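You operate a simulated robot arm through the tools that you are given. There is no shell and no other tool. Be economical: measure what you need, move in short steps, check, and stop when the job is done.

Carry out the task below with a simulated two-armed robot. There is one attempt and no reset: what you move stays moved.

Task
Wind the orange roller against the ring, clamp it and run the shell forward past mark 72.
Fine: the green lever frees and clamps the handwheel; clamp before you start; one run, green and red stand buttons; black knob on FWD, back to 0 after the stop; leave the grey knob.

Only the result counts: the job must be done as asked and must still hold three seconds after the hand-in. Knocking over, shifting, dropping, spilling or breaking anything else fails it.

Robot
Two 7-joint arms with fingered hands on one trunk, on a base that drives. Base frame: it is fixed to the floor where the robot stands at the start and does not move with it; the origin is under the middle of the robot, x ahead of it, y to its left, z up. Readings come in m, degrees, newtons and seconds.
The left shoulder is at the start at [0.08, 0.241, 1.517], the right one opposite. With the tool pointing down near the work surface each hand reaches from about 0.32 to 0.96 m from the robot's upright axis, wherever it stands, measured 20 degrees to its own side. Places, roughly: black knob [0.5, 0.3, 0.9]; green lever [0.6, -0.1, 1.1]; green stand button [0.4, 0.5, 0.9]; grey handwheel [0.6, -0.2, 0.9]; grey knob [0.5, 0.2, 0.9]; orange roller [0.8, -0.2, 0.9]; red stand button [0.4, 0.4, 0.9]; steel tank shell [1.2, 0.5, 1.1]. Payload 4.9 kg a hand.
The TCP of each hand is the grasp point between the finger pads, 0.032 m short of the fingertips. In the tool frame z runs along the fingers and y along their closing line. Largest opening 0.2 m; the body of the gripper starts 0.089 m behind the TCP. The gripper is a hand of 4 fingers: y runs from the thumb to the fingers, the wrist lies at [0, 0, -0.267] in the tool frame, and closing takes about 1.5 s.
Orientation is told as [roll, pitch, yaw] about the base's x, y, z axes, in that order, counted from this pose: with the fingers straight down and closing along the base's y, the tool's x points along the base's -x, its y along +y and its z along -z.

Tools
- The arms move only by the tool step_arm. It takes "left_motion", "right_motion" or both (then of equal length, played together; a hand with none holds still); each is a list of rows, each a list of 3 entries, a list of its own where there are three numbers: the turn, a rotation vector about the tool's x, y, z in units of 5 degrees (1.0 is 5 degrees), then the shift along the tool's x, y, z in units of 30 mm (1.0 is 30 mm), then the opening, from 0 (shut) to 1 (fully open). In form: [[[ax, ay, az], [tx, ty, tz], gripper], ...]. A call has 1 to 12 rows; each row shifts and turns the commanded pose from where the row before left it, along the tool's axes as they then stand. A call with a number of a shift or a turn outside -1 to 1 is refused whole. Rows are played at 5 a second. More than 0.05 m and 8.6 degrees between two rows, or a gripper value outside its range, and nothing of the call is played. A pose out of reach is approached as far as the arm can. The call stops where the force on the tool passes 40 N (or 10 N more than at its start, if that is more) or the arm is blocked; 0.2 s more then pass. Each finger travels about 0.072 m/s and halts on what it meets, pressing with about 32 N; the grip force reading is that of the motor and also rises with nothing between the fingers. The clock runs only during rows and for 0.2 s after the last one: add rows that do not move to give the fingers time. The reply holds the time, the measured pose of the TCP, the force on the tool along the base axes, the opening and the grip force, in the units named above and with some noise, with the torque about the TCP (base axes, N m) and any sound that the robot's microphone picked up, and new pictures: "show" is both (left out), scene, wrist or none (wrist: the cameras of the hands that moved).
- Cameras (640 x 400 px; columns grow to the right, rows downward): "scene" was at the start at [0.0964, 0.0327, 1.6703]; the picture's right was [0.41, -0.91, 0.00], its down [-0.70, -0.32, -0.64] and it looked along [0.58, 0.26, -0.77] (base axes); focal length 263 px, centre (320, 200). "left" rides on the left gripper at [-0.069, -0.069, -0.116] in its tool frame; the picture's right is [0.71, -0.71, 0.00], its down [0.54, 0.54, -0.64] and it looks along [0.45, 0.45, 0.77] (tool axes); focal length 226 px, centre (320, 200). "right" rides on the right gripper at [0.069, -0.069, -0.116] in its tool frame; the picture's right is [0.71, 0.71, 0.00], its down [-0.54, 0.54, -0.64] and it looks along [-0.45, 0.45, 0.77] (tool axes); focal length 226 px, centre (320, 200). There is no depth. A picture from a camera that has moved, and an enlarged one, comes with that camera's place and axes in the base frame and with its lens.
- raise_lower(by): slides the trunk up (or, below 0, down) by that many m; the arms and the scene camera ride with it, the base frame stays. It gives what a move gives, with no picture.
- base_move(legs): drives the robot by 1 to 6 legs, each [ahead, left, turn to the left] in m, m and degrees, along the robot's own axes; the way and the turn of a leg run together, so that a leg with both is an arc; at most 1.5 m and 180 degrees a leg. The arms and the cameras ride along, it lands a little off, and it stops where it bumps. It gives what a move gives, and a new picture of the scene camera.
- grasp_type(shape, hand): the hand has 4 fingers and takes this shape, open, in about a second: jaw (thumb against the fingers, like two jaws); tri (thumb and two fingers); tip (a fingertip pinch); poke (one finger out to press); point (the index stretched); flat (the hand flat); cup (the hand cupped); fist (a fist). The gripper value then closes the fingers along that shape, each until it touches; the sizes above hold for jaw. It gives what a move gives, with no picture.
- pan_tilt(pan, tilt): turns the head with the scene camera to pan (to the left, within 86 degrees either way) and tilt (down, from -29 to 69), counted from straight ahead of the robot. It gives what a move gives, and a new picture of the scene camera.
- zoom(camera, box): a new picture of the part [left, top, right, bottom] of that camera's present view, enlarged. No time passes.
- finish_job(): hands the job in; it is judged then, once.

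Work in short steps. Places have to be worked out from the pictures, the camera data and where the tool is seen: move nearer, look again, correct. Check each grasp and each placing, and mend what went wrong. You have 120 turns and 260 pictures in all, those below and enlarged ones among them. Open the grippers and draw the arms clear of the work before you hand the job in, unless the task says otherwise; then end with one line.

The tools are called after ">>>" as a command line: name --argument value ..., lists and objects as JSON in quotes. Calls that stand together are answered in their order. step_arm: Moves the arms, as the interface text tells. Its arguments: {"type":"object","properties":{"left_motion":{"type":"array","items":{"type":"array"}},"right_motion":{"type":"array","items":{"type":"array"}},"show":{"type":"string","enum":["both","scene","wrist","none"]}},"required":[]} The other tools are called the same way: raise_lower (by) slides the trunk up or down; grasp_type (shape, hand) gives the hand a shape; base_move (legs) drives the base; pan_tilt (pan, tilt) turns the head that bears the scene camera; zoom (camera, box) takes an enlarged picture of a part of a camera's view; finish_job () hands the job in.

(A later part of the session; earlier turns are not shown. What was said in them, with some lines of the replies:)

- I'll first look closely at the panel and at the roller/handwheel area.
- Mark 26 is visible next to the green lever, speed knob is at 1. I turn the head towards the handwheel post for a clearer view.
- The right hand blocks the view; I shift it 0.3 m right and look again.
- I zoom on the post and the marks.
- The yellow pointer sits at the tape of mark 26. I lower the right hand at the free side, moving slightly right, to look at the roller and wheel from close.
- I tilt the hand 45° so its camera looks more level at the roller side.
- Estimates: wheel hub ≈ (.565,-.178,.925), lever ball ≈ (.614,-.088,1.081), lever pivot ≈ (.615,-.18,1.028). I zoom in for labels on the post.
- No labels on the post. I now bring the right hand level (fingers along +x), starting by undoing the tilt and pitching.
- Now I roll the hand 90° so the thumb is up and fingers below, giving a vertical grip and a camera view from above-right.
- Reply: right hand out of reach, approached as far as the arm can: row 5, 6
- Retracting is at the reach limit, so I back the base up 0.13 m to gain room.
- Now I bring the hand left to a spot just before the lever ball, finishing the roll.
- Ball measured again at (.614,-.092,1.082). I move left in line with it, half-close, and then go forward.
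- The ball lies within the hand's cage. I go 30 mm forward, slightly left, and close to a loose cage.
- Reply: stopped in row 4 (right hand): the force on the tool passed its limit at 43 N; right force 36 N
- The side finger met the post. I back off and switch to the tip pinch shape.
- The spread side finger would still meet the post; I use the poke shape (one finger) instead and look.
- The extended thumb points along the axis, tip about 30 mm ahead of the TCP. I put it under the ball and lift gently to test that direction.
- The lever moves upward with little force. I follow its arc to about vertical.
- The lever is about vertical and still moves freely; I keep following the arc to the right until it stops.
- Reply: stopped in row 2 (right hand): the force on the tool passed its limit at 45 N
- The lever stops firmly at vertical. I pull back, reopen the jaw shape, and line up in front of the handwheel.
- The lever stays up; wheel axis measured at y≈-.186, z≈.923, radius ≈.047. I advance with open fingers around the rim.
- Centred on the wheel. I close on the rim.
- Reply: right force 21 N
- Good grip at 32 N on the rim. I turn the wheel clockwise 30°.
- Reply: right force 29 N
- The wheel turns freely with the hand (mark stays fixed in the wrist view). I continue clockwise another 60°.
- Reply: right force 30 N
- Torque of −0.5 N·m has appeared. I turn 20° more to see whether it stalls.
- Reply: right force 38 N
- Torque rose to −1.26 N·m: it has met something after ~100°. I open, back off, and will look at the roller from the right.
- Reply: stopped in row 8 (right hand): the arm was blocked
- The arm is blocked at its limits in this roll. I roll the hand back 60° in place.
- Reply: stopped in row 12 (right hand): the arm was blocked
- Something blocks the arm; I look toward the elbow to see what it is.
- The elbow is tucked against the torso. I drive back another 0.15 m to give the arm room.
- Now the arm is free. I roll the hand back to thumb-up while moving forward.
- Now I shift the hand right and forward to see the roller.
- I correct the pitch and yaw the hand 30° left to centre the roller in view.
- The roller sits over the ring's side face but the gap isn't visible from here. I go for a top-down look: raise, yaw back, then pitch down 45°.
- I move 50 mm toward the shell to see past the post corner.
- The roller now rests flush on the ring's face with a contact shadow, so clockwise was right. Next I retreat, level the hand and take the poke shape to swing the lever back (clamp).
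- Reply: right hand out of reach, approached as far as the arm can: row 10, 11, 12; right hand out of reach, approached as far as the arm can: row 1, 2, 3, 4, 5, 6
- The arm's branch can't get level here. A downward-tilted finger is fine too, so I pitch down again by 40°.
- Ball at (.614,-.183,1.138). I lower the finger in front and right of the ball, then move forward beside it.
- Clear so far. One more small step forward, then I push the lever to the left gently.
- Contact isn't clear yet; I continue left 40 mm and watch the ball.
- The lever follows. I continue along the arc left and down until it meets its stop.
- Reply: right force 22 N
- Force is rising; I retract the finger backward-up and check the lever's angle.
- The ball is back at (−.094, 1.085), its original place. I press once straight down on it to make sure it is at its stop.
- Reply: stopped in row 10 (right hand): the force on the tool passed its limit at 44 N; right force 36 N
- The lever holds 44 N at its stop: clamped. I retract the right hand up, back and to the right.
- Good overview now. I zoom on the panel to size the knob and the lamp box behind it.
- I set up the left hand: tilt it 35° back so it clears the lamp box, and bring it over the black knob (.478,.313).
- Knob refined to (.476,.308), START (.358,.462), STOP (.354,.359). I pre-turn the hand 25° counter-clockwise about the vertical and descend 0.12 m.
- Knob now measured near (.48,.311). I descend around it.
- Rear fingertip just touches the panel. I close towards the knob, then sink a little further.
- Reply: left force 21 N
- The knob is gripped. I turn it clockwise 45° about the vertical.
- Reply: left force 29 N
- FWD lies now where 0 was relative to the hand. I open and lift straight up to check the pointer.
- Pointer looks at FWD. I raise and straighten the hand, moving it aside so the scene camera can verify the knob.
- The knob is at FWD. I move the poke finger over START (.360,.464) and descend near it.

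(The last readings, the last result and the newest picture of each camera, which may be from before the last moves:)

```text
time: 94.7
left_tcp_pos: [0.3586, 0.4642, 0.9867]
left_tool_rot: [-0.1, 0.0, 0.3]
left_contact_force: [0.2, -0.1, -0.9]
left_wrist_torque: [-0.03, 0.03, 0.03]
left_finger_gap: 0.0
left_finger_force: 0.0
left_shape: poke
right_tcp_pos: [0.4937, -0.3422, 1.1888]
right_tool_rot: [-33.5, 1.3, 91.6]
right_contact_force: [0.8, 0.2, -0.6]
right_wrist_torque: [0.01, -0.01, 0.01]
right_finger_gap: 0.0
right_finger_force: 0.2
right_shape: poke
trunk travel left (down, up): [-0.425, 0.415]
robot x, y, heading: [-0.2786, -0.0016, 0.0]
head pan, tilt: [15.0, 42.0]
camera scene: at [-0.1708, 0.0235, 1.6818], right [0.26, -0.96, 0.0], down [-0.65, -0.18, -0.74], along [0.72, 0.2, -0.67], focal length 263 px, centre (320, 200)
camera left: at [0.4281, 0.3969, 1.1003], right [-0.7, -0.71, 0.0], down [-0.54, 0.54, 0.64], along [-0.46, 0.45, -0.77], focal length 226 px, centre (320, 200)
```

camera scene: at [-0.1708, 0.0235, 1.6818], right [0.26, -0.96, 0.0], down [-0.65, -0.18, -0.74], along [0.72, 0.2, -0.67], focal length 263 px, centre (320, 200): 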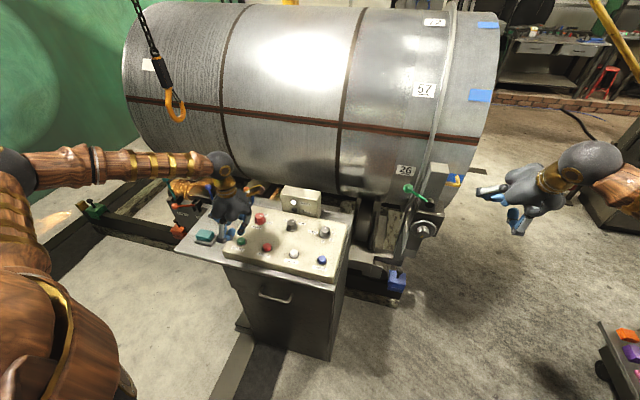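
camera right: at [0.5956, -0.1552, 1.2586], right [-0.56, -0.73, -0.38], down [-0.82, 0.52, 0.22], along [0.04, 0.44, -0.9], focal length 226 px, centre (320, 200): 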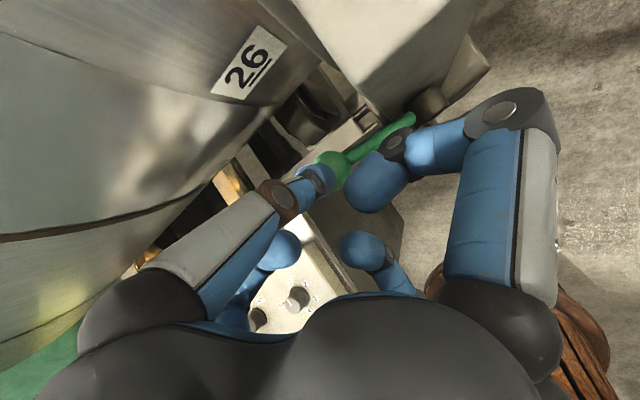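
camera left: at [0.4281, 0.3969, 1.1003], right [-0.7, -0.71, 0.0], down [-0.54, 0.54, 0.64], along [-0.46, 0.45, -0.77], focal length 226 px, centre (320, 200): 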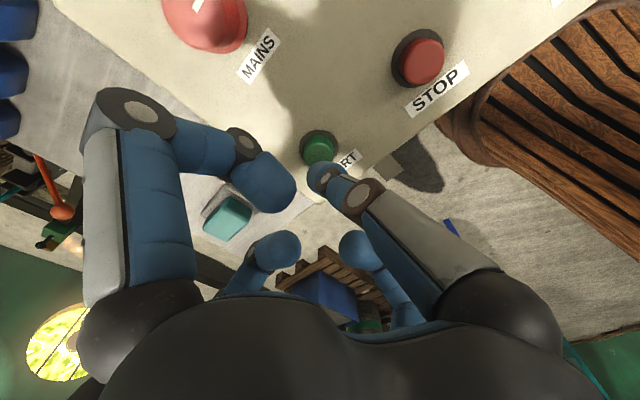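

Aligned. I press START in small steps (the clamp and FWD are set).

>>> step_arm --left_motion '[[[0, 0, 0], [-0.13, -0.07, 0.4], 1], [[0, 0, 0], [0, 0, 0.4], 1], [[0, 0, 0], [0, 0, 0.2], 1], [[0, 0, 0], [0, 0, 0.2], 1], [[0, 0, 0], [0, 0, 0.2], 1], [[0, 0, 0], [0, 0, 0.2], 1]]'

```text
time: 96.1
left_tcp_pos: [0.3626, 0.4584, 0.9426]
left_tool_rot: [0.2, -0.4, 0.2]
left_contact_force: [0.9, -5.4, 35.1]
left_wrist_torque: [-0.15, 0.04, 0.0]
left_finger_gap: 0.0
left_finger_force: 0.0
left_shape: poke
right_tcp_pos: [0.4894, -0.3477, 1.1909]
right_tool_rot: [-33.7, 1.3, 91.6]
right_contact_force: [0.1, 0.4, 0.0]
right_wrist_torque: [0.02, 0.01, -0.01]
right_finger_gap: 0.0003
right_finger_force: 0.1
right_shape: poke
trunk travel left (down, up): [-0.425, 0.415]
robot x, y, heading: [-0.2797, 0.0032, 0.1]
head pan, tilt: [15.0, 42.0]
heard: click
camera scene: at [-0.1757, 0.019, 1.6827], right [0.26, -0.97, 0.0], down [-0.64, -0.17, -0.74], along [0.72, 0.2, -0.67], focal length 263 px, centre (320, 200)
camera left: at [0.4305, 0.3904, 1.0587], right [-0.71, -0.71, -0.01], down [-0.55, 0.54, 0.64], along [-0.45, 0.45, -0.77], focal length 226 px, centre (320, 200)
```

scene: 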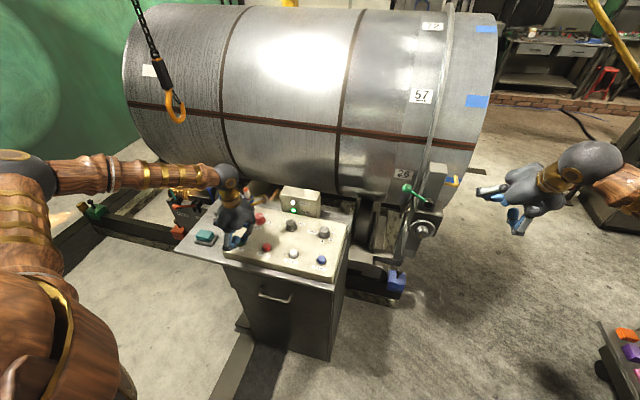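
left: 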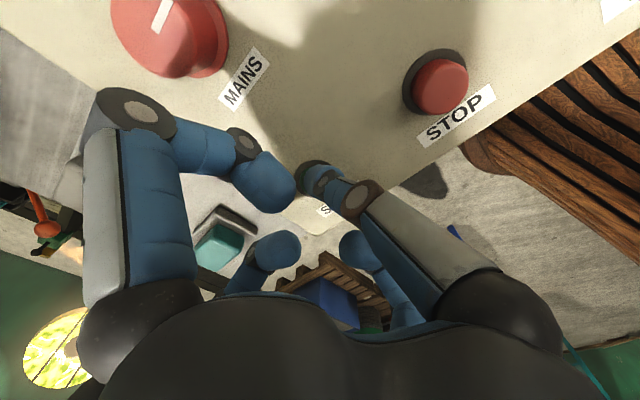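

Click heard, RUN lamp is green and the shell turns forward (marks descend). I lift and move to hover over STOP.

>>> step_arm --left_motion '[[[0, 0, 0], [0, 0, -1], 1], [[0, 0, 0], [0.03, -0.8, -0.2], 1], [[0, 0, 0], [0, -0.8, 0], 1], [[0, 0, 0], [0, -0.8, 0], 1], [[0, 0, 0], [0, -0.8, 0], 1]]'

```text
time: 97.3
left_tcp_pos: [0.3629, 0.3657, 0.9749]
left_tool_rot: [0.1, 0.0, 0.3]
left_contact_force: [-0.2, -0.4, 0.3]
left_wrist_torque: [0.0, 0.01, -0.02]
left_finger_gap: 0.0001
left_finger_force: 0.3
left_shape: poke
right_tcp_pos: [0.4922, -0.3445, 1.1883]
right_tool_rot: [-33.6, 1.4, 91.7]
right_contact_force: [-1.1, 0.4, 0.1]
right_wrist_torque: [0.03, 0.0, 0.01]
right_finger_gap: 0.0
right_finger_force: 0.0
right_shape: poke
trunk travel left (down, up): [-0.425, 0.415]
robot x, y, heading: [-0.2804, -0.0016, 0.2]
head pan, tilt: [15.0, 42.0]
camera scene: at [-0.1718, 0.0214, 1.6819], right [0.26, -0.96, 0.0], down [-0.65, -0.17, -0.74], along [0.72, 0.2, -0.67], focal length 263 px, centre (320, 200)
camera left: at [0.4312, 0.2974, 1.0895], right [-0.7, -0.71, 0.0], down [-0.54, 0.54, 0.64], along [-0.46, 0.45, -0.77], focal length 226 px, centre (320, 200)
```

scene: 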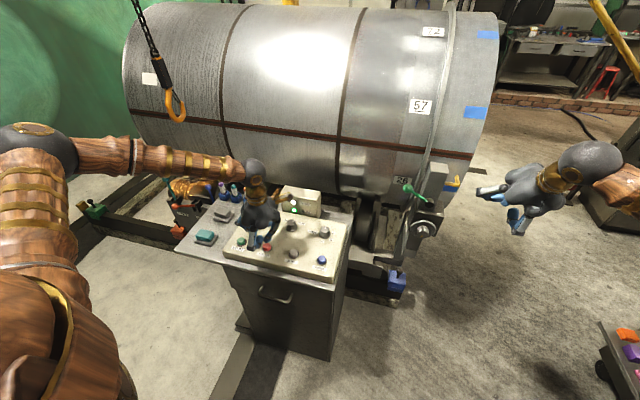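
left: 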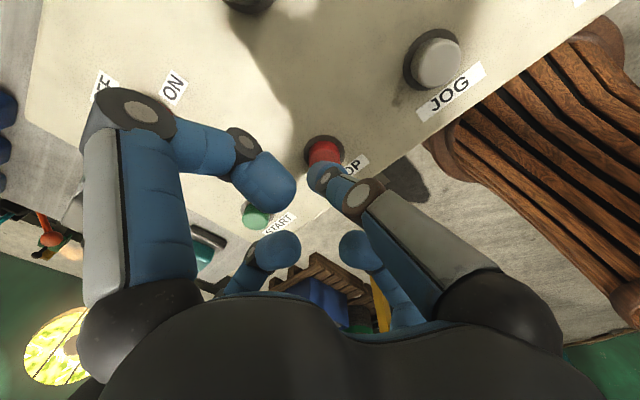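

The shell moves steadily, about 10 px/s. Finger is over STOP; I wait, watching 57 and 72.

>>> step_arm --left_motion '[[[0, 0, 0], [-0.05, -0.15, 0], 1], [[0, 0, 0], [0, 0, 0], 1], [[0, 0, 0], [0, 0, 0], 1], [[0, 0, 0], [0, 0, 0], 1], [[0, 0, 0], [0, 0, 0], 1], [[0, 0, 0], [0, 0, 0], 1], [[0, 0, 0], [0, 0, 0], 1], [[0, 0, 0], [0, 0, 0], 1], [[0, 0, 0], [0, 0, 0], 1], [[0, 0, 0], [0, 0, 0], 1], [[0, 0, 0], [0, 0, 0], 1], [[0, 0, 0], [0, 0, 0], 1]]' --show "scene"

```text
time: 99.9
left_tcp_pos: [0.3642, 0.3617, 0.9751]
left_tool_rot: [0.1, 0.0, 0.2]
left_contact_force: [0.2, -0.3, -0.2]
left_wrist_torque: [-0.01, -0.02, -0.03]
left_finger_gap: 0.0
left_finger_force: 0.1
left_shape: poke
right_tcp_pos: [0.4922, -0.344, 1.1888]
right_tool_rot: [-33.6, 1.5, 91.6]
right_contact_force: [0.2, 0.8, -0.2]
right_wrist_torque: [-0.03, -0.01, -0.01]
right_finger_gap: 0.0001
right_finger_force: 0.0
right_shape: poke
trunk travel left (down, up): [-0.425, 0.415]
robot x, y, heading: [-0.2788, 0.0, 0.4]
head pan, tilt: [15.0, 42.0]
camera scene: at [-0.1719, 0.0231, 1.6819], right [0.26, -0.96, 0.0], down [-0.65, -0.18, -0.74], along [0.72, 0.2, -0.67], focal length 263 px, centre (320, 200)
```

scene: 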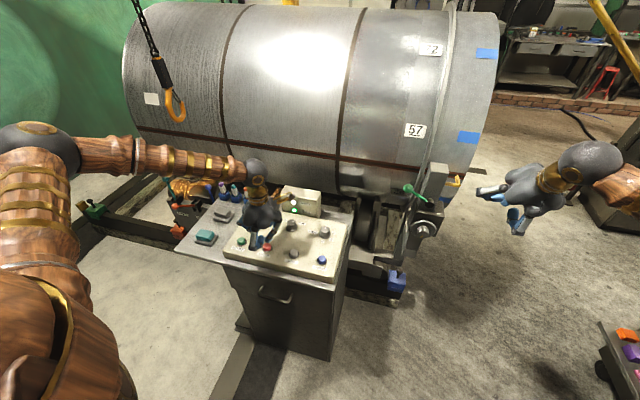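

Still about 13 s to go for 72; I wait three batches.

>>> step_arm --left_motion '[[[0, 0, 0], [0, 0, 0], 1], [[0, 0, 0], [0, 0, 0], 1], [[0, 0, 0], [0, 0, 0], 1], [[0, 0, 0], [0, 0, 0], 1], [[0, 0, 0], [0, 0, 0], 1], [[0, 0, 0], [0, 0, 0], 1], [[0, 0, 0], [0, 0, 0], 1], [[0, 0, 0], [0, 0, 0], 1], [[0, 0, 0], [0, 0, 0], 1], [[0, 0, 0], [0, 0, 0], 1], [[0, 0, 0], [0, 0, 0], 1], [[0, 0, 0], [0, 0, 0], 1]]' --show "none"

>>> step_arm --left_motion '[[[0, 0, 0], [0, 0, 0], 1], [[0, 0, 0], [0, 0, 0], 1], [[0, 0, 0], [0, 0, 0], 1], [[0, 0, 0], [0, 0, 0], 1], [[0, 0, 0], [0, 0, 0], 1], [[0, 0, 0], [0, 0, 0], 1], [[0, 0, 0], [0, 0, 0], 1], [[0, 0, 0], [0, 0, 0], 1], [[0, 0, 0], [0, 0, 0], 1], [[0, 0, 0], [0, 0, 0], 1], [[0, 0, 0], [0, 0, 0], 1], [[0, 0, 0], [0, 0, 0], 1]]' --show "scene"

```text
time: 102.5
left_tcp_pos: [0.3633, 0.3616, 0.9743]
left_tool_rot: [0.0, -0.1, 0.2]
left_contact_force: [0.2, 0.6, 0.8]
left_wrist_torque: [0.02, 0.0, -0.02]
left_finger_gap: 0.0001
left_finger_force: 0.1
left_shape: poke
right_tcp_pos: [0.4924, -0.3444, 1.1892]
right_tool_rot: [-33.6, 1.3, 91.6]
right_contact_force: [-0.5, -0.9, -0.6]
right_wrist_torque: [-0.01, -0.04, -0.02]
right_finger_gap: 0.0001
right_finger_force: 0.1
right_shape: poke
trunk travel left (down, up): [-0.425, 0.415]
robot x, y, heading: [-0.2765, 0.0015, -0.1]
head pan, tilt: [15.0, 42.0]
```

```text
time: 105.1
left_tcp_pos: [0.3629, 0.3606, 0.9736]
left_tool_rot: [0.0, -0.1, 0.2]
left_contact_force: [-0.1, 0.4, -0.1]
left_wrist_torque: [-0.01, -0.03, 0.03]
left_finger_gap: 0.0
left_finger_force: 0.1
left_shape: poke
right_tcp_pos: [0.4935, -0.3445, 1.1887]
right_tool_rot: [-33.6, 1.4, 91.7]
right_contact_force: [-1.5, 0.2, 0.5]
right_wrist_torque: [0.02, 0.03, -0.02]
right_finger_gap: 0.0001
right_finger_force: 0.1
right_shape: poke
trunk travel left (down, up): [-0.425, 0.415]
robot x, y, heading: [-0.2776, 0.0025, 0.3]
head pan, tilt: [15.0, 42.0]
camera scene: at [-0.1719, 0.023, 1.6819], right [0.26, -0.96, 0.0], down [-0.65, -0.18, -0.74], along [0.72, 0.2, -0.67], focal length 263 px, centre (320, 200)
```

scene: 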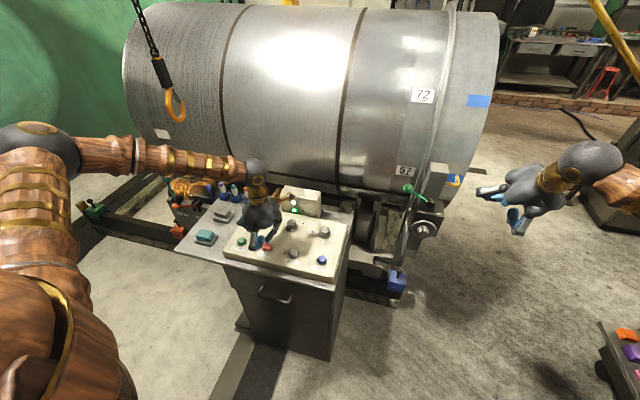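

57 is just at the pointer at t=105.1; it was where 72 is now 9 s ago, so 72 is due at about 114.1. I wait ~7.8 s and check.

>>> step_arm --left_motion '[[[0, 0, 0], [0, 0, 0], 1], [[0, 0, 0], [0, 0, 0], 1], [[0, 0, 0], [0, 0, 0], 1], [[0, 0, 0], [0, 0, 0], 1], [[0, 0, 0], [0, 0, 0], 1], [[0, 0, 0], [0, 0, 0], 1], [[0, 0, 0], [0, 0, 0], 1], [[0, 0, 0], [0, 0, 0], 1], [[0, 0, 0], [0, 0, 0], 1], [[0, 0, 0], [0, 0, 0], 1], [[0, 0, 0], [0, 0, 0], 1], [[0, 0, 0], [0, 0, 0], 1]]' --show "none"

>>> step_arm --left_motion '[[[0, 0, 0], [0, 0, 0], 1], [[0, 0, 0], [0, 0, 0], 1], [[0, 0, 0], [0, 0, 0], 1], [[0, 0, 0], [0, 0, 0], 1], [[0, 0, 0], [0, 0, 0], 1], [[0, 0, 0], [0, 0, 0], 1], [[0, 0, 0], [0, 0, 0], 1], [[0, 0, 0], [0, 0, 0], 1], [[0, 0, 0], [0, 0, 0], 1], [[0, 0, 0], [0, 0, 0], 1], [[0, 0, 0], [0, 0, 0], 1], [[0, 0, 0], [0, 0, 0], 1]]' --show "none"

>>> step_arm --left_motion '[[[0, 0, 0], [0, 0, 0.3], 1], [[0, 0, 0], [0, 0, 0], 1], [[0, 0, 0], [0, 0, 0], 1], [[0, 0, 0], [0, 0, 0], 1], [[0, 0, 0], [0, 0, 0], 1], [[0, 0, 0], [0, 0, 0], 1], [[0, 0, 0], [0, 0, 0], 1], [[0, 0, 0], [0, 0, 0], 1], [[0, 0, 0], [0, 0, 0], 1], [[0, 0, 0], [0, 0, 0], 1], [[0, 0, 0], [0, 0, 0], 1]]' --show "scene"

>>> zoom --camera "scene" --box '[380, 130, 500, 230]'

```text
time: 107.7
left_tcp_pos: [0.3638, 0.3614, 0.9746]
left_tool_rot: [0.0, 0.0, 0.2]
left_contact_force: [-0.1, -0.5, 0.5]
left_wrist_torque: [0.0, -0.02, 0.01]
left_finger_gap: 0.0
left_finger_force: 0.0
left_shape: poke
right_tcp_pos: [0.4923, -0.3451, 1.1897]
right_tool_rot: [-33.6, 1.4, 91.6]
right_contact_force: [0.2, -0.4, -0.1]
right_wrist_torque: [0.03, 0.0, 0.0]
right_finger_gap: 0.0
right_finger_force: 0.0
right_shape: poke
trunk travel left (down, up): [-0.425, 0.415]
robot x, y, heading: [-0.281, 0.0002, 0.2]
head pan, tilt: [15.0, 42.0]
```

```text
time: 110.3
left_tcp_pos: [0.3648, 0.3622, 0.9742]
left_tool_rot: [0.0, -0.1, 0.2]
left_contact_force: [0.6, 0.5, 0.2]
left_wrist_torque: [0.0, 0.0, -0.02]
left_finger_gap: 0.0
left_finger_force: 0.0
left_shape: poke
right_tcp_pos: [0.4925, -0.3436, 1.1887]
right_tool_rot: [-33.5, 1.4, 91.6]
right_contact_force: [1.1, 0.1, -0.6]
right_wrist_torque: [-0.03, 0.03, 0.0]
right_finger_gap: 0.0001
right_finger_force: 0.0
right_shape: poke
trunk travel left (down, up): [-0.425, 0.415]
robot x, y, heading: [-0.2774, 0.0018, 0.2]
head pan, tilt: [15.0, 42.0]
```

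```text
time: 112.7
left_tcp_pos: [0.3636, 0.3621, 0.964]
left_tool_rot: [-0.1, 0.1, 0.2]
left_contact_force: [0.0, 0.3, -0.7]
left_wrist_torque: [0.01, -0.01, 0.01]
left_finger_gap: 0.0
left_finger_force: 0.0
left_shape: poke
right_tcp_pos: [0.4934, -0.3443, 1.1898]
right_tool_rot: [-33.6, 1.4, 91.6]
right_contact_force: [-0.4, -0.2, -0.7]
right_wrist_torque: [0.0, 0.0, 0.0]
right_finger_gap: 0.0
right_finger_force: 0.1
right_shape: poke
trunk travel left (down, up): [-0.425, 0.415]
robot x, y, heading: [-0.2772, -0.0009, 0.4]
head pan, tilt: [15.0, 42.0]
camera scene: at [-0.1719, 0.023, 1.6819], right [0.26, -0.96, 0.0], down [-0.65, -0.18, -0.74], along [0.72, 0.2, -0.67], focal length 263 px, centre (320, 200)
```

scene: 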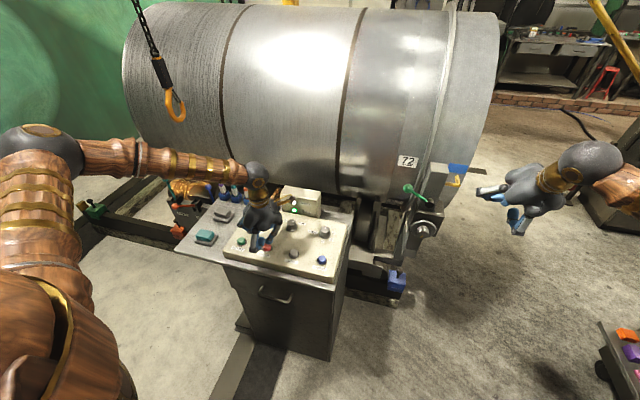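

```text
4.00 times, centred on (440, 180) of scene
camera zoom: at [-0.1719, 0.023, 1.6819], right [0.26, -0.96, 0.0], down [-0.65, -0.18, -0.74], along [0.72, 0.2, -0.67], focal length 1052 px, centre (-160, 280)
```

zoom: 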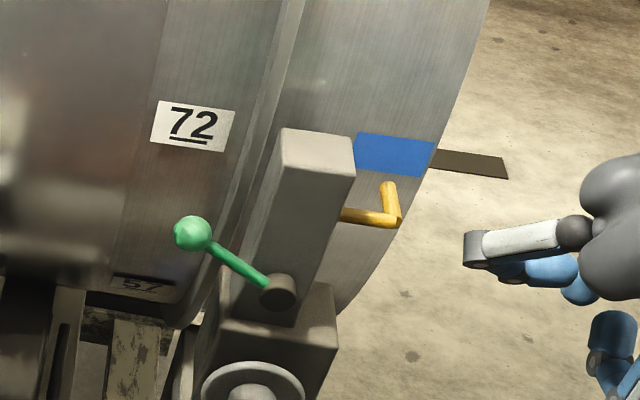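

72's tape is just reaching the pointer. I wait 2.2 s more so it clearly passes, then check.

>>> step_arm --left_motion '[[[0, 0, 0], [0, 0, 0], 1], [[0, 0, 0], [0, 0, 0], 1], [[0, 0, 0], [0, 0, 0], 1], [[0, 0, 0], [0, 0, 0], 1], [[0, 0, 0], [0, 0, 0], 1], [[0, 0, 0], [0, 0, 0], 1], [[0, 0, 0], [0, 0, 0], 1], [[0, 0, 0], [0, 0, 0], 1], [[0, 0, 0], [0, 0, 0], 1], [[0, 0, 0], [0, 0, 0], 1]]' --show "wrist"

>>> zoom --camera "scene" --box '[380, 130, 500, 230]'

```text
time: 114.9
left_tcp_pos: [0.3641, 0.3618, 0.9644]
left_tool_rot: [0.0, 0.0, 0.2]
left_contact_force: [-0.5, 0.4, 0.7]
left_wrist_torque: [0.03, 0.01, 0.05]
left_finger_gap: 0.0
left_finger_force: 0.0
left_shape: poke
right_tcp_pos: [0.4921, -0.3447, 1.1887]
right_tool_rot: [-33.6, 1.4, 91.6]
right_contact_force: [0.6, 0.0, -0.2]
right_wrist_torque: [0.03, -0.02, 0.0]
right_finger_gap: 0.0001
right_finger_force: 0.0
right_shape: poke
trunk travel left (down, up): [-0.425, 0.415]
robot x, y, heading: [-0.2784, 0.0002, 0.1]
head pan, tilt: [15.0, 42.0]
camera left: at [0.4329, 0.2935, 1.0795], right [-0.7, -0.71, 0.0], down [-0.54, 0.54, 0.64], along [-0.46, 0.45, -0.77], focal length 226 px, centre (320, 200)
```

left: 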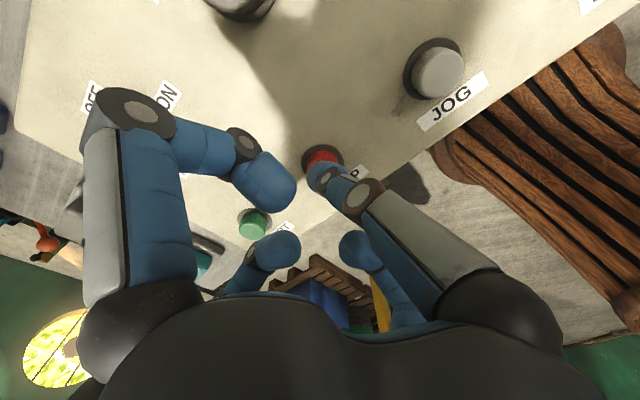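

```text
4.00 times, centred on (440, 180) of scene
camera zoom: at [-0.1719, 0.023, 1.6819], right [0.26, -0.96, 0.0], down [-0.65, -0.18, -0.74], along [0.72, 0.2, -0.67], focal length 1052 px, centre (-160, 280)
```

zoom: 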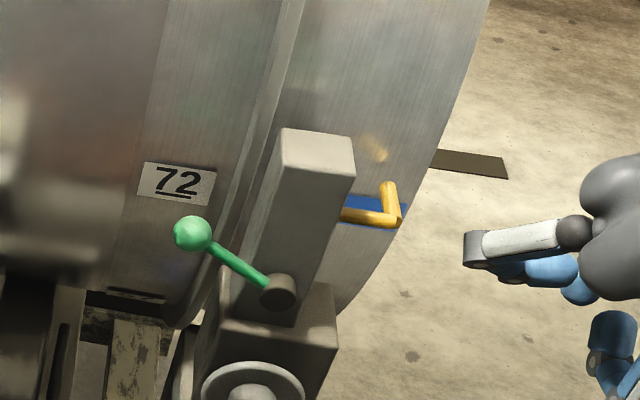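

The tape is now passing below the pointer tip. After 0.6 s more I press STOP.

>>> step_arm --left_motion '[[[0, 0, 0], [-0.1, -0.15, 0], 1], [[0, 0, 0], [0, 0, 0], 1], [[0, 0, 0], [0, 0, 0], 1], [[0, 0, 0], [0, 0, 0.25], 1], [[0, 0, 0], [0, 0, 0.25], 1], [[0, 0, 0], [0, 0, 0.2], 1], [[0, 0, 0], [0, 0, 0.2], 1], [[0, 0, 0], [0, 0, 0.2], 1]]' --show "scene"

>>> zoom --camera "scene" --box '[380, 130, 500, 230]'

```text
time: 116.6
left_tcp_pos: [0.3687, 0.3515, 0.9441]
left_tool_rot: [-0.2, -0.8, -0.1]
left_contact_force: [1.6, -1.4, 24.7]
left_wrist_torque: [0.65, 0.02, -0.05]
left_finger_gap: 0.0001
left_finger_force: 0.1
left_shape: poke
right_tcp_pos: [0.4899, -0.3481, 1.1905]
right_tool_rot: [-33.8, 1.3, 91.4]
right_contact_force: [0.0, 0.0, 0.6]
right_wrist_torque: [0.0, 0.0, 0.0]
right_finger_gap: 0.0001
right_finger_force: 0.1
right_shape: poke
trunk travel left (down, up): [-0.425, 0.415]
robot x, y, heading: [-0.2792, 0.0032, 0.3]
head pan, tilt: [15.0, 42.0]
heard: click
stopped in row 8 (left hand): the force on the tool passed its limit at 43 N (the readings are from after the stop); the commanded pose is now the measured one
camera scene: at [-0.1773, 0.019, 1.6826], right [0.26, -0.97, 0.0], down [-0.64, -0.17, -0.75], along [0.72, 0.2, -0.67], focal length 263 px, centre (320, 200)
```

scene: 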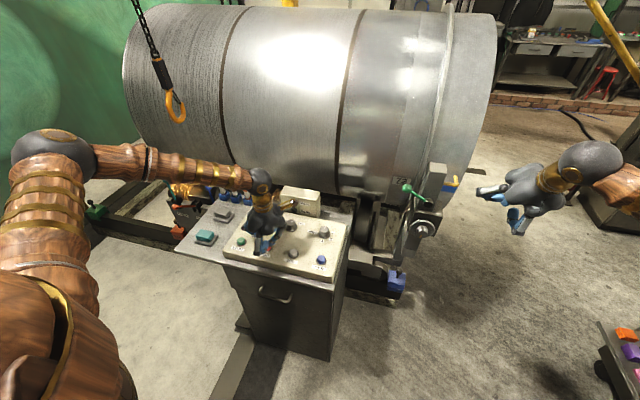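

```text
4.00 times, centred on (440, 180) of scene
camera zoom: at [-0.1773, 0.019, 1.6826], right [0.26, -0.97, 0.0], down [-0.64, -0.17, -0.75], along [0.72, 0.2, -0.67], focal length 1052 px, centre (-160, 280)
```

zoom: 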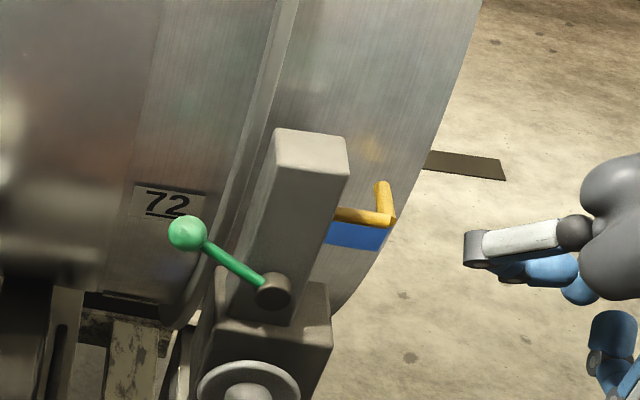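

STOP clicked and the tape of 72 is clearly past. I lift off, and return the hand to jaw shape and knob tilt.

>>> step_arm --left_motion '[[[0, 0, 0], [0, 0, -1], 1], [[0, 0, 0], [0, 0, -1], 1], [[0, 0, 0], [0, 0, -1], 1], [[0, 0, 0], [0, 0, -1], 1], [[0, 0, 0], [0, 0, -1], 1], [[0, 0, 0], [0, 0, -1], 1]]' --show "none"

>>> grasp_type --shape "jaw" --hand "left"

>>> step_arm --left_motion '[[[0, -1, 0], [0, 0, 0], 0.5], [[0, -1, 0], [0, 0, 0], 0.5], [[0, -1, 0], [0, 0, 0], 0.5], [[0, -1, 0], [0, 0, 0], 0.5], [[0, -1, 0], [0, 0, 0], 0.5], [[0, -1, 0], [0, 0, 0], 0.5], [[0, -1, 0], [0, 0, 0], 0.5], [[0.574, 0, 0.819], [0, 0, 0], 0.5], [[0.574, 0, 0.819], [0, 0, 0], 0.5], [[0.574, 0, 0.819], [0, 0, 0], 0.5], [[0.574, 0, 0.819], [0, 0, 0], 0.5]]'

>>> zoom --camera "scene" --box '[230, 170, 470, 290]'

```text
time: 118.0
left_tcp_pos: [0.3676, 0.3552, 1.1176]
left_tool_rot: [-0.2, -0.3, -0.1]
left_contact_force: [0.4, -0.6, 1.2]
left_wrist_torque: [0.01, -0.03, 0.02]
left_finger_gap: 0.0
left_finger_force: 0.1
left_shape: poke
right_tcp_pos: [0.4925, -0.3442, 1.1895]
right_tool_rot: [-33.8, 1.4, 91.6]
right_contact_force: [0.3, 0.1, 0.6]
right_wrist_torque: [-0.01, -0.03, -0.01]
right_finger_gap: 0.0
right_finger_force: 0.0
right_shape: poke
trunk travel left (down, up): [-0.425, 0.415]
robot x, y, heading: [-0.2814, -0.0017, -0.1]
head pan, tilt: [15.0, 42.0]
```

```text
time: 118.9
left_tcp_pos: [0.3676, 0.3567, 1.1169]
left_tool_rot: [-0.2, -0.3, 0.1]
left_contact_force: [-0.3, -0.3, 0.3]
left_wrist_torque: [0.02, 0.02, 0.0]
left_finger_gap: 0.2
left_finger_force: 0.0
left_shape: jaw
right_tcp_pos: [0.4929, -0.345, 1.1874]
right_tool_rot: [-33.7, 1.4, 91.6]
right_contact_force: [1.0, -0.2, 0.1]
right_wrist_torque: [-0.03, -0.03, 0.01]
right_finger_gap: 0.0001
right_finger_force: 0.1
right_shape: poke
trunk travel left (down, up): [-0.425, 0.415]
robot x, y, heading: [-0.2818, 0.0006, 0.2]
head pan, tilt: [15.0, 42.0]
```

```text
time: 121.3
left_tcp_pos: [0.3693, 0.3546, 1.1181]
left_tool_rot: [0.0, -35.3, -19.9]
left_contact_force: [0.1, -0.2, 0.8]
left_wrist_torque: [-0.04, 0.0, -0.01]
left_finger_gap: 0.1003
left_finger_force: 0.2
left_shape: jaw
right_tcp_pos: [0.4925, -0.3443, 1.1897]
right_tool_rot: [-33.7, 1.4, 91.6]
right_contact_force: [-0.2, 0.0, -1.2]
right_wrist_torque: [-0.01, -0.04, 0.0]
right_finger_gap: 0.0001
right_finger_force: 0.1
right_shape: poke
trunk travel left (down, up): [-0.425, 0.415]
robot x, y, heading: [-0.2776, 0.0005, 0.2]
head pan, tilt: [15.0, 42.0]
camera scene: at [-0.1721, 0.0231, 1.6819], right [0.26, -0.97, 0.0], down [-0.65, -0.18, -0.74], along [0.72, 0.19, -0.67], focal length 263 px, centre (320, 200)
camera left: at [0.3344, 0.2953, 1.2514], right [-0.78, -0.47, -0.41], down [-0.58, 0.79, 0.21], along [0.22, 0.4, -0.89], focal length 226 px, centre (320, 200)
```

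scene: 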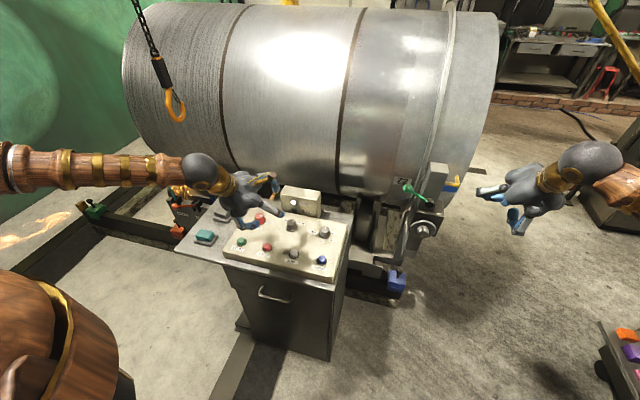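
left: 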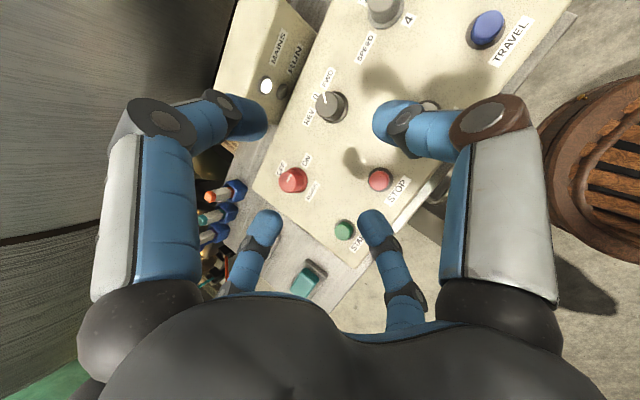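

```text
2.67 times, centred on (350, 230) of scene
camera zoom: at [-0.1721, 0.0231, 1.6819], right [0.26, -0.97, 0.0], down [-0.65, -0.18, -0.74], along [0.72, 0.19, -0.67], focal length 702 px, centre (240, 120)
```

zoom: 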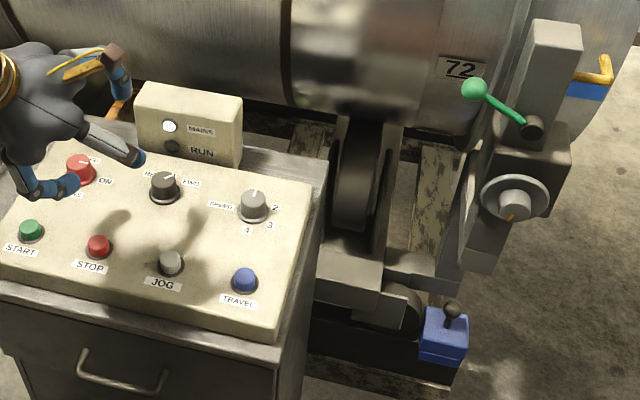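

Stopped (RUN lamp off), 72 past the pointer. I go over the knob and descend as before.

>>> step_arm --left_motion '[[[0, 0, 0], [-0.49, -0.045, 0.83], 0.45], [[0, 0, 0], [-0.49, -0.045, 0.83], 0.45], [[0, 0, 0], [-0.49, -0.045, 0.83], 0.45], [[0, 0, 0], [-0.49, -0.045, 0.83], 0.45], [[0, 0, 0], [0.574, 0, 0.819], 0.45], [[0, 0, 0], [0.574, 0, 0.819], 0.45], [[0, 0, 0], [0.574, 0, 0.819], 0.45]]' --show "wrist"

```text
time: 122.9
left_tcp_pos: [0.4667, 0.312, 0.9804]
left_tool_rot: [-0.3, -35.2, -19.9]
left_contact_force: [0.4, -0.6, 0.8]
left_wrist_torque: [0.01, 0.02, -0.02]
left_finger_gap: 0.0905
left_finger_force: 0.1
left_shape: jaw
right_tcp_pos: [0.4944, -0.3447, 1.1887]
right_tool_rot: [-33.5, 1.4, 91.6]
right_contact_force: [0.5, 0.3, 0.4]
right_wrist_torque: [0.0, 0.02, 0.02]
right_finger_gap: 0.0
right_finger_force: 0.1
right_shape: poke
trunk travel left (down, up): [-0.425, 0.415]
robot x, y, heading: [-0.2821, -0.0024, 0.2]
head pan, tilt: [15.0, 42.0]
camera left: at [0.4331, 0.2534, 1.1136], right [-0.78, -0.47, -0.41], down [-0.58, 0.79, 0.21], along [0.22, 0.4, -0.89], focal length 226 px, centre (320, 200)
```

left: 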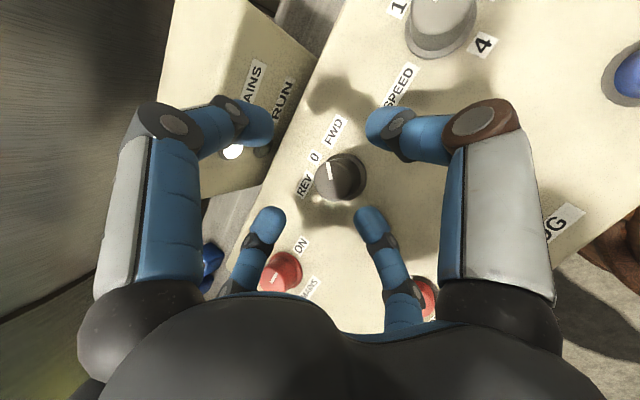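

Aligned on the knob. I narrow the fingers, sink to z≈.951 and grip.

>>> step_arm --left_motion '[[[0, 0, 0], [0, 0.08, 0], 0.3], [[0, 0, 0], [0.28, 0, 0.41], 0.3], [[0, 0, 0], [0.28, 0, 0.41], 0.28], [[0, 0, 0], [0, 0, 0], 0.1], [[0, 0, 0], [0, 0, 0], 0.1], [[0, 0, 0], [0, 0, 0], 0.1]]' --show "wrist"

```text
time: 124.3
left_tcp_pos: [0.4662, 0.3168, 0.9513]
left_tool_rot: [-0.2, -35.4, -19.8]
left_contact_force: [-7.7, 3.2, 3.4]
left_wrist_torque: [0.1, 0.16, 0.03]
left_finger_gap: 0.0325
left_finger_force: 32.0
left_shape: jaw
right_tcp_pos: [0.491, -0.3443, 1.1901]
right_tool_rot: [-33.6, 1.4, 91.7]
right_contact_force: [-0.1, 0.1, -0.1]
right_wrist_torque: [0.0, 0.01, -0.01]
right_finger_gap: 0.0
right_finger_force: 0.1
right_shape: poke
trunk travel left (down, up): [-0.425, 0.415]
robot x, y, heading: [-0.2796, -0.0018, 0.1]
head pan, tilt: [15.0, 42.0]
camera left: at [0.4327, 0.2565, 1.0851], right [-0.78, -0.47, -0.41], down [-0.58, 0.79, 0.21], along [0.22, 0.4, -0.89], focal length 226 px, centre (320, 200)
```

left: 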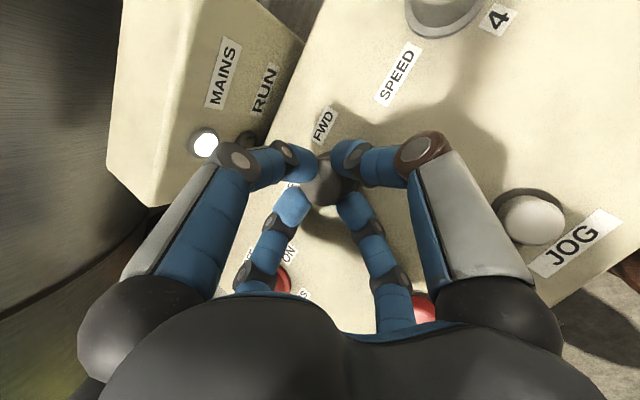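

Gripped. I turn counter-clockwise 45° back to 0 and then open and lift.

>>> step_arm --left_motion '[[[-0.574, 0, -0.819], [0, -0.033, 0], 0.1], [[-0.574, 0, -0.819], [0, -0.033, 0], 0.1], [[-0.574, 0, -0.819], [0, -0.033, 0], 0.1], [[-0.574, 0, -0.819], [0, -0.033, 0], 0.1], [[-0.574, 0, -0.819], [0, -0.033, 0], 0.1], [[-0.574, 0, -0.819], [0, -0.033, 0], 0.1], [[-0.574, 0, -0.819], [0, -0.033, 0], 0.1], [[-0.574, 0, -0.819], [0, -0.033, 0], 0.1], [[-0.574, 0, -0.819], [0, -0.033, 0], 0.1]]' --show "wrist"

>>> step_arm --left_motion '[[[0, 0, 0], [0, 0, 0], 0.4], [[0, 0, 0], [0, 0, 0], 0.4], [[0, 0, 0], [-0.574, 0, -0.819], 0.45], [[0, 0, 0], [-0.574, 0, -0.819], 0.5], [[0, 0, 0], [-0.574, 0, -0.819], 0.5], [[0, 0, 0], [-0.574, 0, -0.819], 0.5]]' --show "wrist"

>>> zoom --camera "left" --box '[220, 60, 460, 210]'

```text
time: 126.3
left_tcp_pos: [0.4682, 0.307, 0.9512]
left_tool_rot: [-0.3, -35.2, 25.5]
left_contact_force: [-5.8, 6.5, 1.3]
left_wrist_torque: [0.25, -0.1, 0.11]
left_finger_gap: 0.0322
left_finger_force: 32.2
left_shape: jaw
right_tcp_pos: [0.4915, -0.3443, 1.1895]
right_tool_rot: [-33.6, 1.3, 91.6]
right_contact_force: [0.5, 1.1, -0.6]
right_wrist_torque: [0.01, 0.0, 0.01]
right_finger_gap: 0.0001
right_finger_force: 0.1
right_shape: poke
trunk travel left (down, up): [-0.425, 0.415]
robot x, y, heading: [-0.2771, -0.0007, 0.2]
head pan, tilt: [15.0, 42.0]
camera left: at [0.4864, 0.242, 1.0854], right [-0.22, -0.89, -0.4], down [-0.97, 0.14, 0.21], along [-0.13, 0.44, -0.89], focal length 226 px, centre (320, 200)
```

left: 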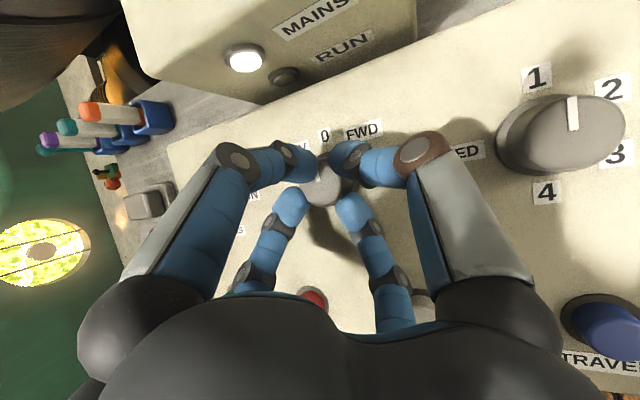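

```text
time: 127.7
left_tcp_pos: [0.4656, 0.3075, 1.0711]
left_tool_rot: [-0.3, -35.1, 25.3]
left_contact_force: [0.3, -0.7, 0.1]
left_wrist_torque: [0.01, 0.02, 0.02]
left_finger_gap: 0.0997
left_finger_force: 0.1
left_shape: jaw
right_tcp_pos: [0.4931, -0.3451, 1.1895]
right_tool_rot: [-33.6, 1.4, 91.7]
right_contact_force: [0.2, 0.4, -0.5]
right_wrist_torque: [0.03, -0.01, 0.0]
right_finger_gap: 0.0001
right_finger_force: 0.0
right_shape: poke
trunk travel left (down, up): [-0.425, 0.415]
robot x, y, heading: [-0.2817, 0.0013, -0.1]
head pan, tilt: [15.0, 42.0]
camera left: at [0.4852, 0.2417, 1.2055], right [-0.22, -0.89, -0.4], down [-0.97, 0.15, 0.21], along [-0.13, 0.44, -0.89], focal length 226 px, centre (320, 200)
```

left: 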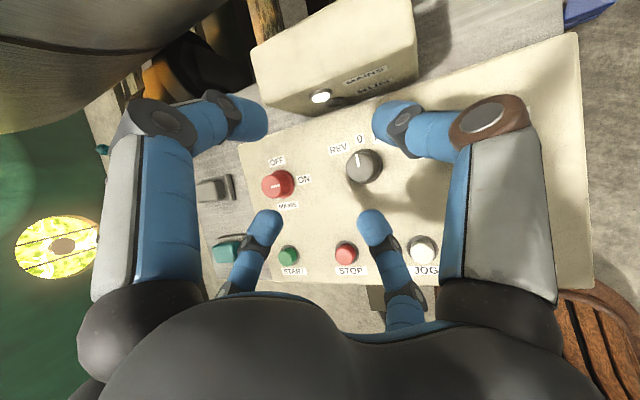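

```text
2.67 times, centred on (340, 135) of left
camera zoom: at [0.4852, 0.2417, 1.2055], right [-0.22, -0.89, -0.4], down [-0.97, 0.15, 0.21], along [-0.13, 0.44, -0.89], focal length 603 px, centre (267, 373)
```

zoom: 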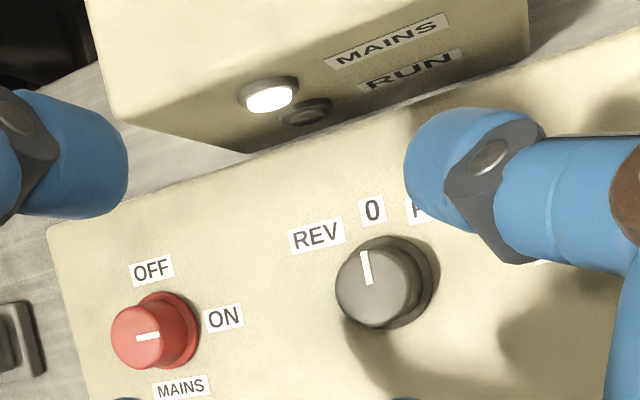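

The pointer is back on 0. I lift and move the left hand aside, then make a last check of all items.

>>> step_arm --left_motion '[[[0, 0, 0], [-0.574, 0, -0.819], 1], [[0, 0, 0], [-0.574, 0, -0.819], 1], [[0, 0, 0], [-0.574, 0, -0.819], 1], [[0, 0, 0], [-0.574, 0, -0.819], 1], [[0, 0, 0], [0, 1, 0], 1], [[0, 0, 0], [0, 1, 0], 1], [[0, 0, 0], [0, 1, 0], 1], [[0, 0, 0], [0, 1, 0], 1], [[0, 0, 0], [0, 1, 0], 1], [[0, 0, 0], [0, 1, 0], 1], [[0, 0, 0], [0, 1, 0], 1]]' --show "scene"

>>> grasp_type --shape "jaw" --hand "right"

>>> zoom --camera "scene" --box '[230, 150, 470, 290]'

```text
time: 130.1
left_tcp_pos: [0.3747, 0.4996, 1.1893]
left_tool_rot: [-0.4, -35.3, 25.2]
left_contact_force: [-0.6, 0.3, -0.2]
left_wrist_torque: [-0.03, 0.01, -0.03]
left_finger_gap: 0.1999
left_finger_force: 0.1
left_shape: jaw
right_tcp_pos: [0.4909, -0.3435, 1.1902]
right_tool_rot: [-33.6, 1.5, 91.7]
right_contact_force: [-0.8, -0.1, 0.5]
right_wrist_torque: [0.01, -0.05, 0.01]
right_finger_gap: 0.0
right_finger_force: 0.1
right_shape: poke
trunk travel left (down, up): [-0.425, 0.415]
robot x, y, heading: [-0.2816, 0.0025, 0.1]
head pan, tilt: [15.0, 42.0]
camera scene: at [-0.1738, 0.0242, 1.682], right [0.26, -0.97, 0.0], down [-0.65, -0.18, -0.74], along [0.72, 0.19, -0.67], focal length 263 px, centre (320, 200)
```

scene: 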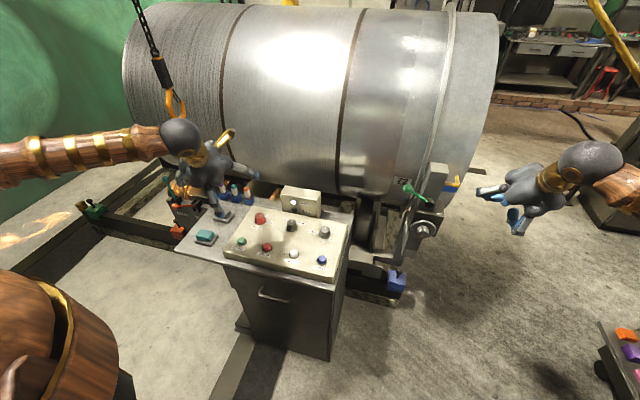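

```text
time: 131.0
left_tcp_pos: [0.3775, 0.4994, 1.1896]
left_tool_rot: [-0.3, -35.2, 25.3]
left_contact_force: [-1.2, -1.1, -0.4]
left_wrist_torque: [0.0, 0.01, -0.02]
left_finger_gap: 0.2001
left_finger_force: 0.1
left_shape: jaw
right_tcp_pos: [0.4925, -0.3442, 1.1889]
right_tool_rot: [-33.5, 1.4, 91.6]
right_contact_force: [0.6, -0.8, -0.4]
right_wrist_torque: [-0.03, 0.0, -0.03]
right_finger_gap: 0.2
right_finger_force: 0.1
right_shape: jaw
trunk travel left (down, up): [-0.425, 0.415]
robot x, y, heading: [-0.2776, -0.0025, 0.2]
head pan, tilt: [15.0, 42.0]
```

```text
2.67 times, centred on (350, 220) of scene
camera zoom: at [-0.1715, 0.0225, 1.6818], right [0.26, -0.97, 0.0], down [-0.65, -0.18, -0.74], along [0.72, 0.19, -0.67], focal length 702 px, centre (240, 147)
```

zoom: 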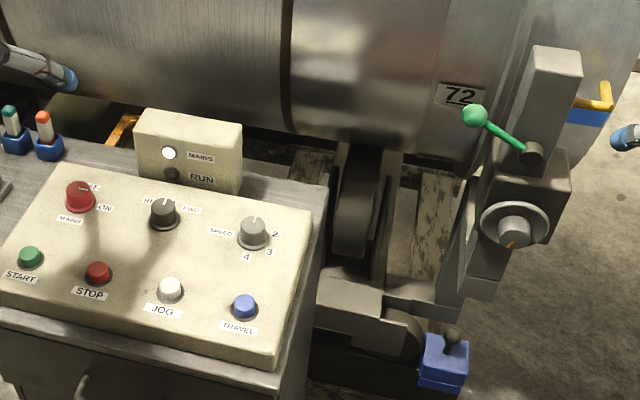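

Everything is as required: knob at 0, lever clamped, RUN off, 72 past. I draw the arms a bit further clear.

>>> step_arm --right_motion '[[[0, 0, 0], [1, 0, 0], 1], [[0, 0, 0], [1, 0, 0], 1], [[0, 0, 0], [1, 0, -0.5], 1], [[0, 0, 0], [0, 0, -1], 1]]' --left_motion '[[[0, 0, 0], [-0.574, 0, -0.819], 1], [[0, 0, 0], [-0.574, 0, -0.819], 1], [[0, 0, 0], [-0.574, 0, -0.819], 1], [[0, 0, 0], [0, 0, 0], 1]]' --show "scene"

```text
time: 132.0
left_tcp_pos: [0.3755, 0.4985, 1.2802]
left_tool_rot: [-0.5, -35.2, 25.3]
left_contact_force: [-0.4, 0.2, 0.0]
left_wrist_torque: [-0.01, 0.0, -0.01]
left_finger_gap: 0.1999
left_finger_force: 0.0
left_shape: jaw
right_tcp_pos: [0.4693, -0.435, 1.2311]
right_tool_rot: [-33.6, 1.4, 91.6]
right_contact_force: [0.1, 0.6, -0.8]
right_wrist_torque: [-0.05, 0.0, 0.01]
right_finger_gap: 0.1997
right_finger_force: 0.0
right_shape: jaw
trunk travel left (down, up): [-0.425, 0.415]
robot x, y, heading: [-0.2801, -0.0006, 0.2]
head pan, tilt: [15.0, 42.0]
camera scene: at [-0.1737, 0.0239, 1.6819], right [0.26, -0.96, 0.0], down [-0.65, -0.18, -0.74], along [0.72, 0.19, -0.67], focal length 263 px, centre (320, 200)
```

scene: 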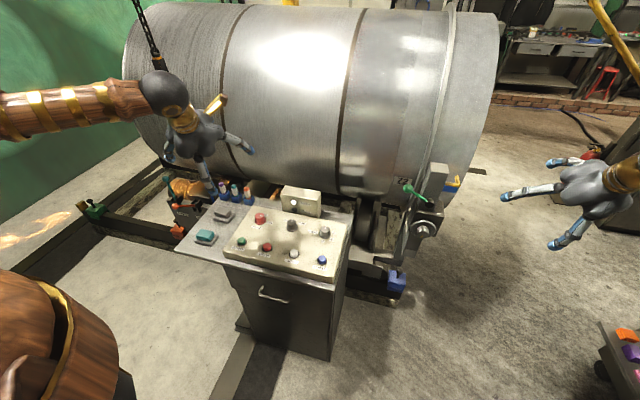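

Arms are clear and the shell is at rest; I hand in.

>>> finish_job

```text
The job is handed in.
```

I wound the orange roller against the ring, clamped the handwheel, and ran the shell forward once until mark 72 had passed the pointer. I stopped it with the red button, put the black knob back on 0, and left the grey knob alone. I checked the roller against the ring before clamping but not again after the run.
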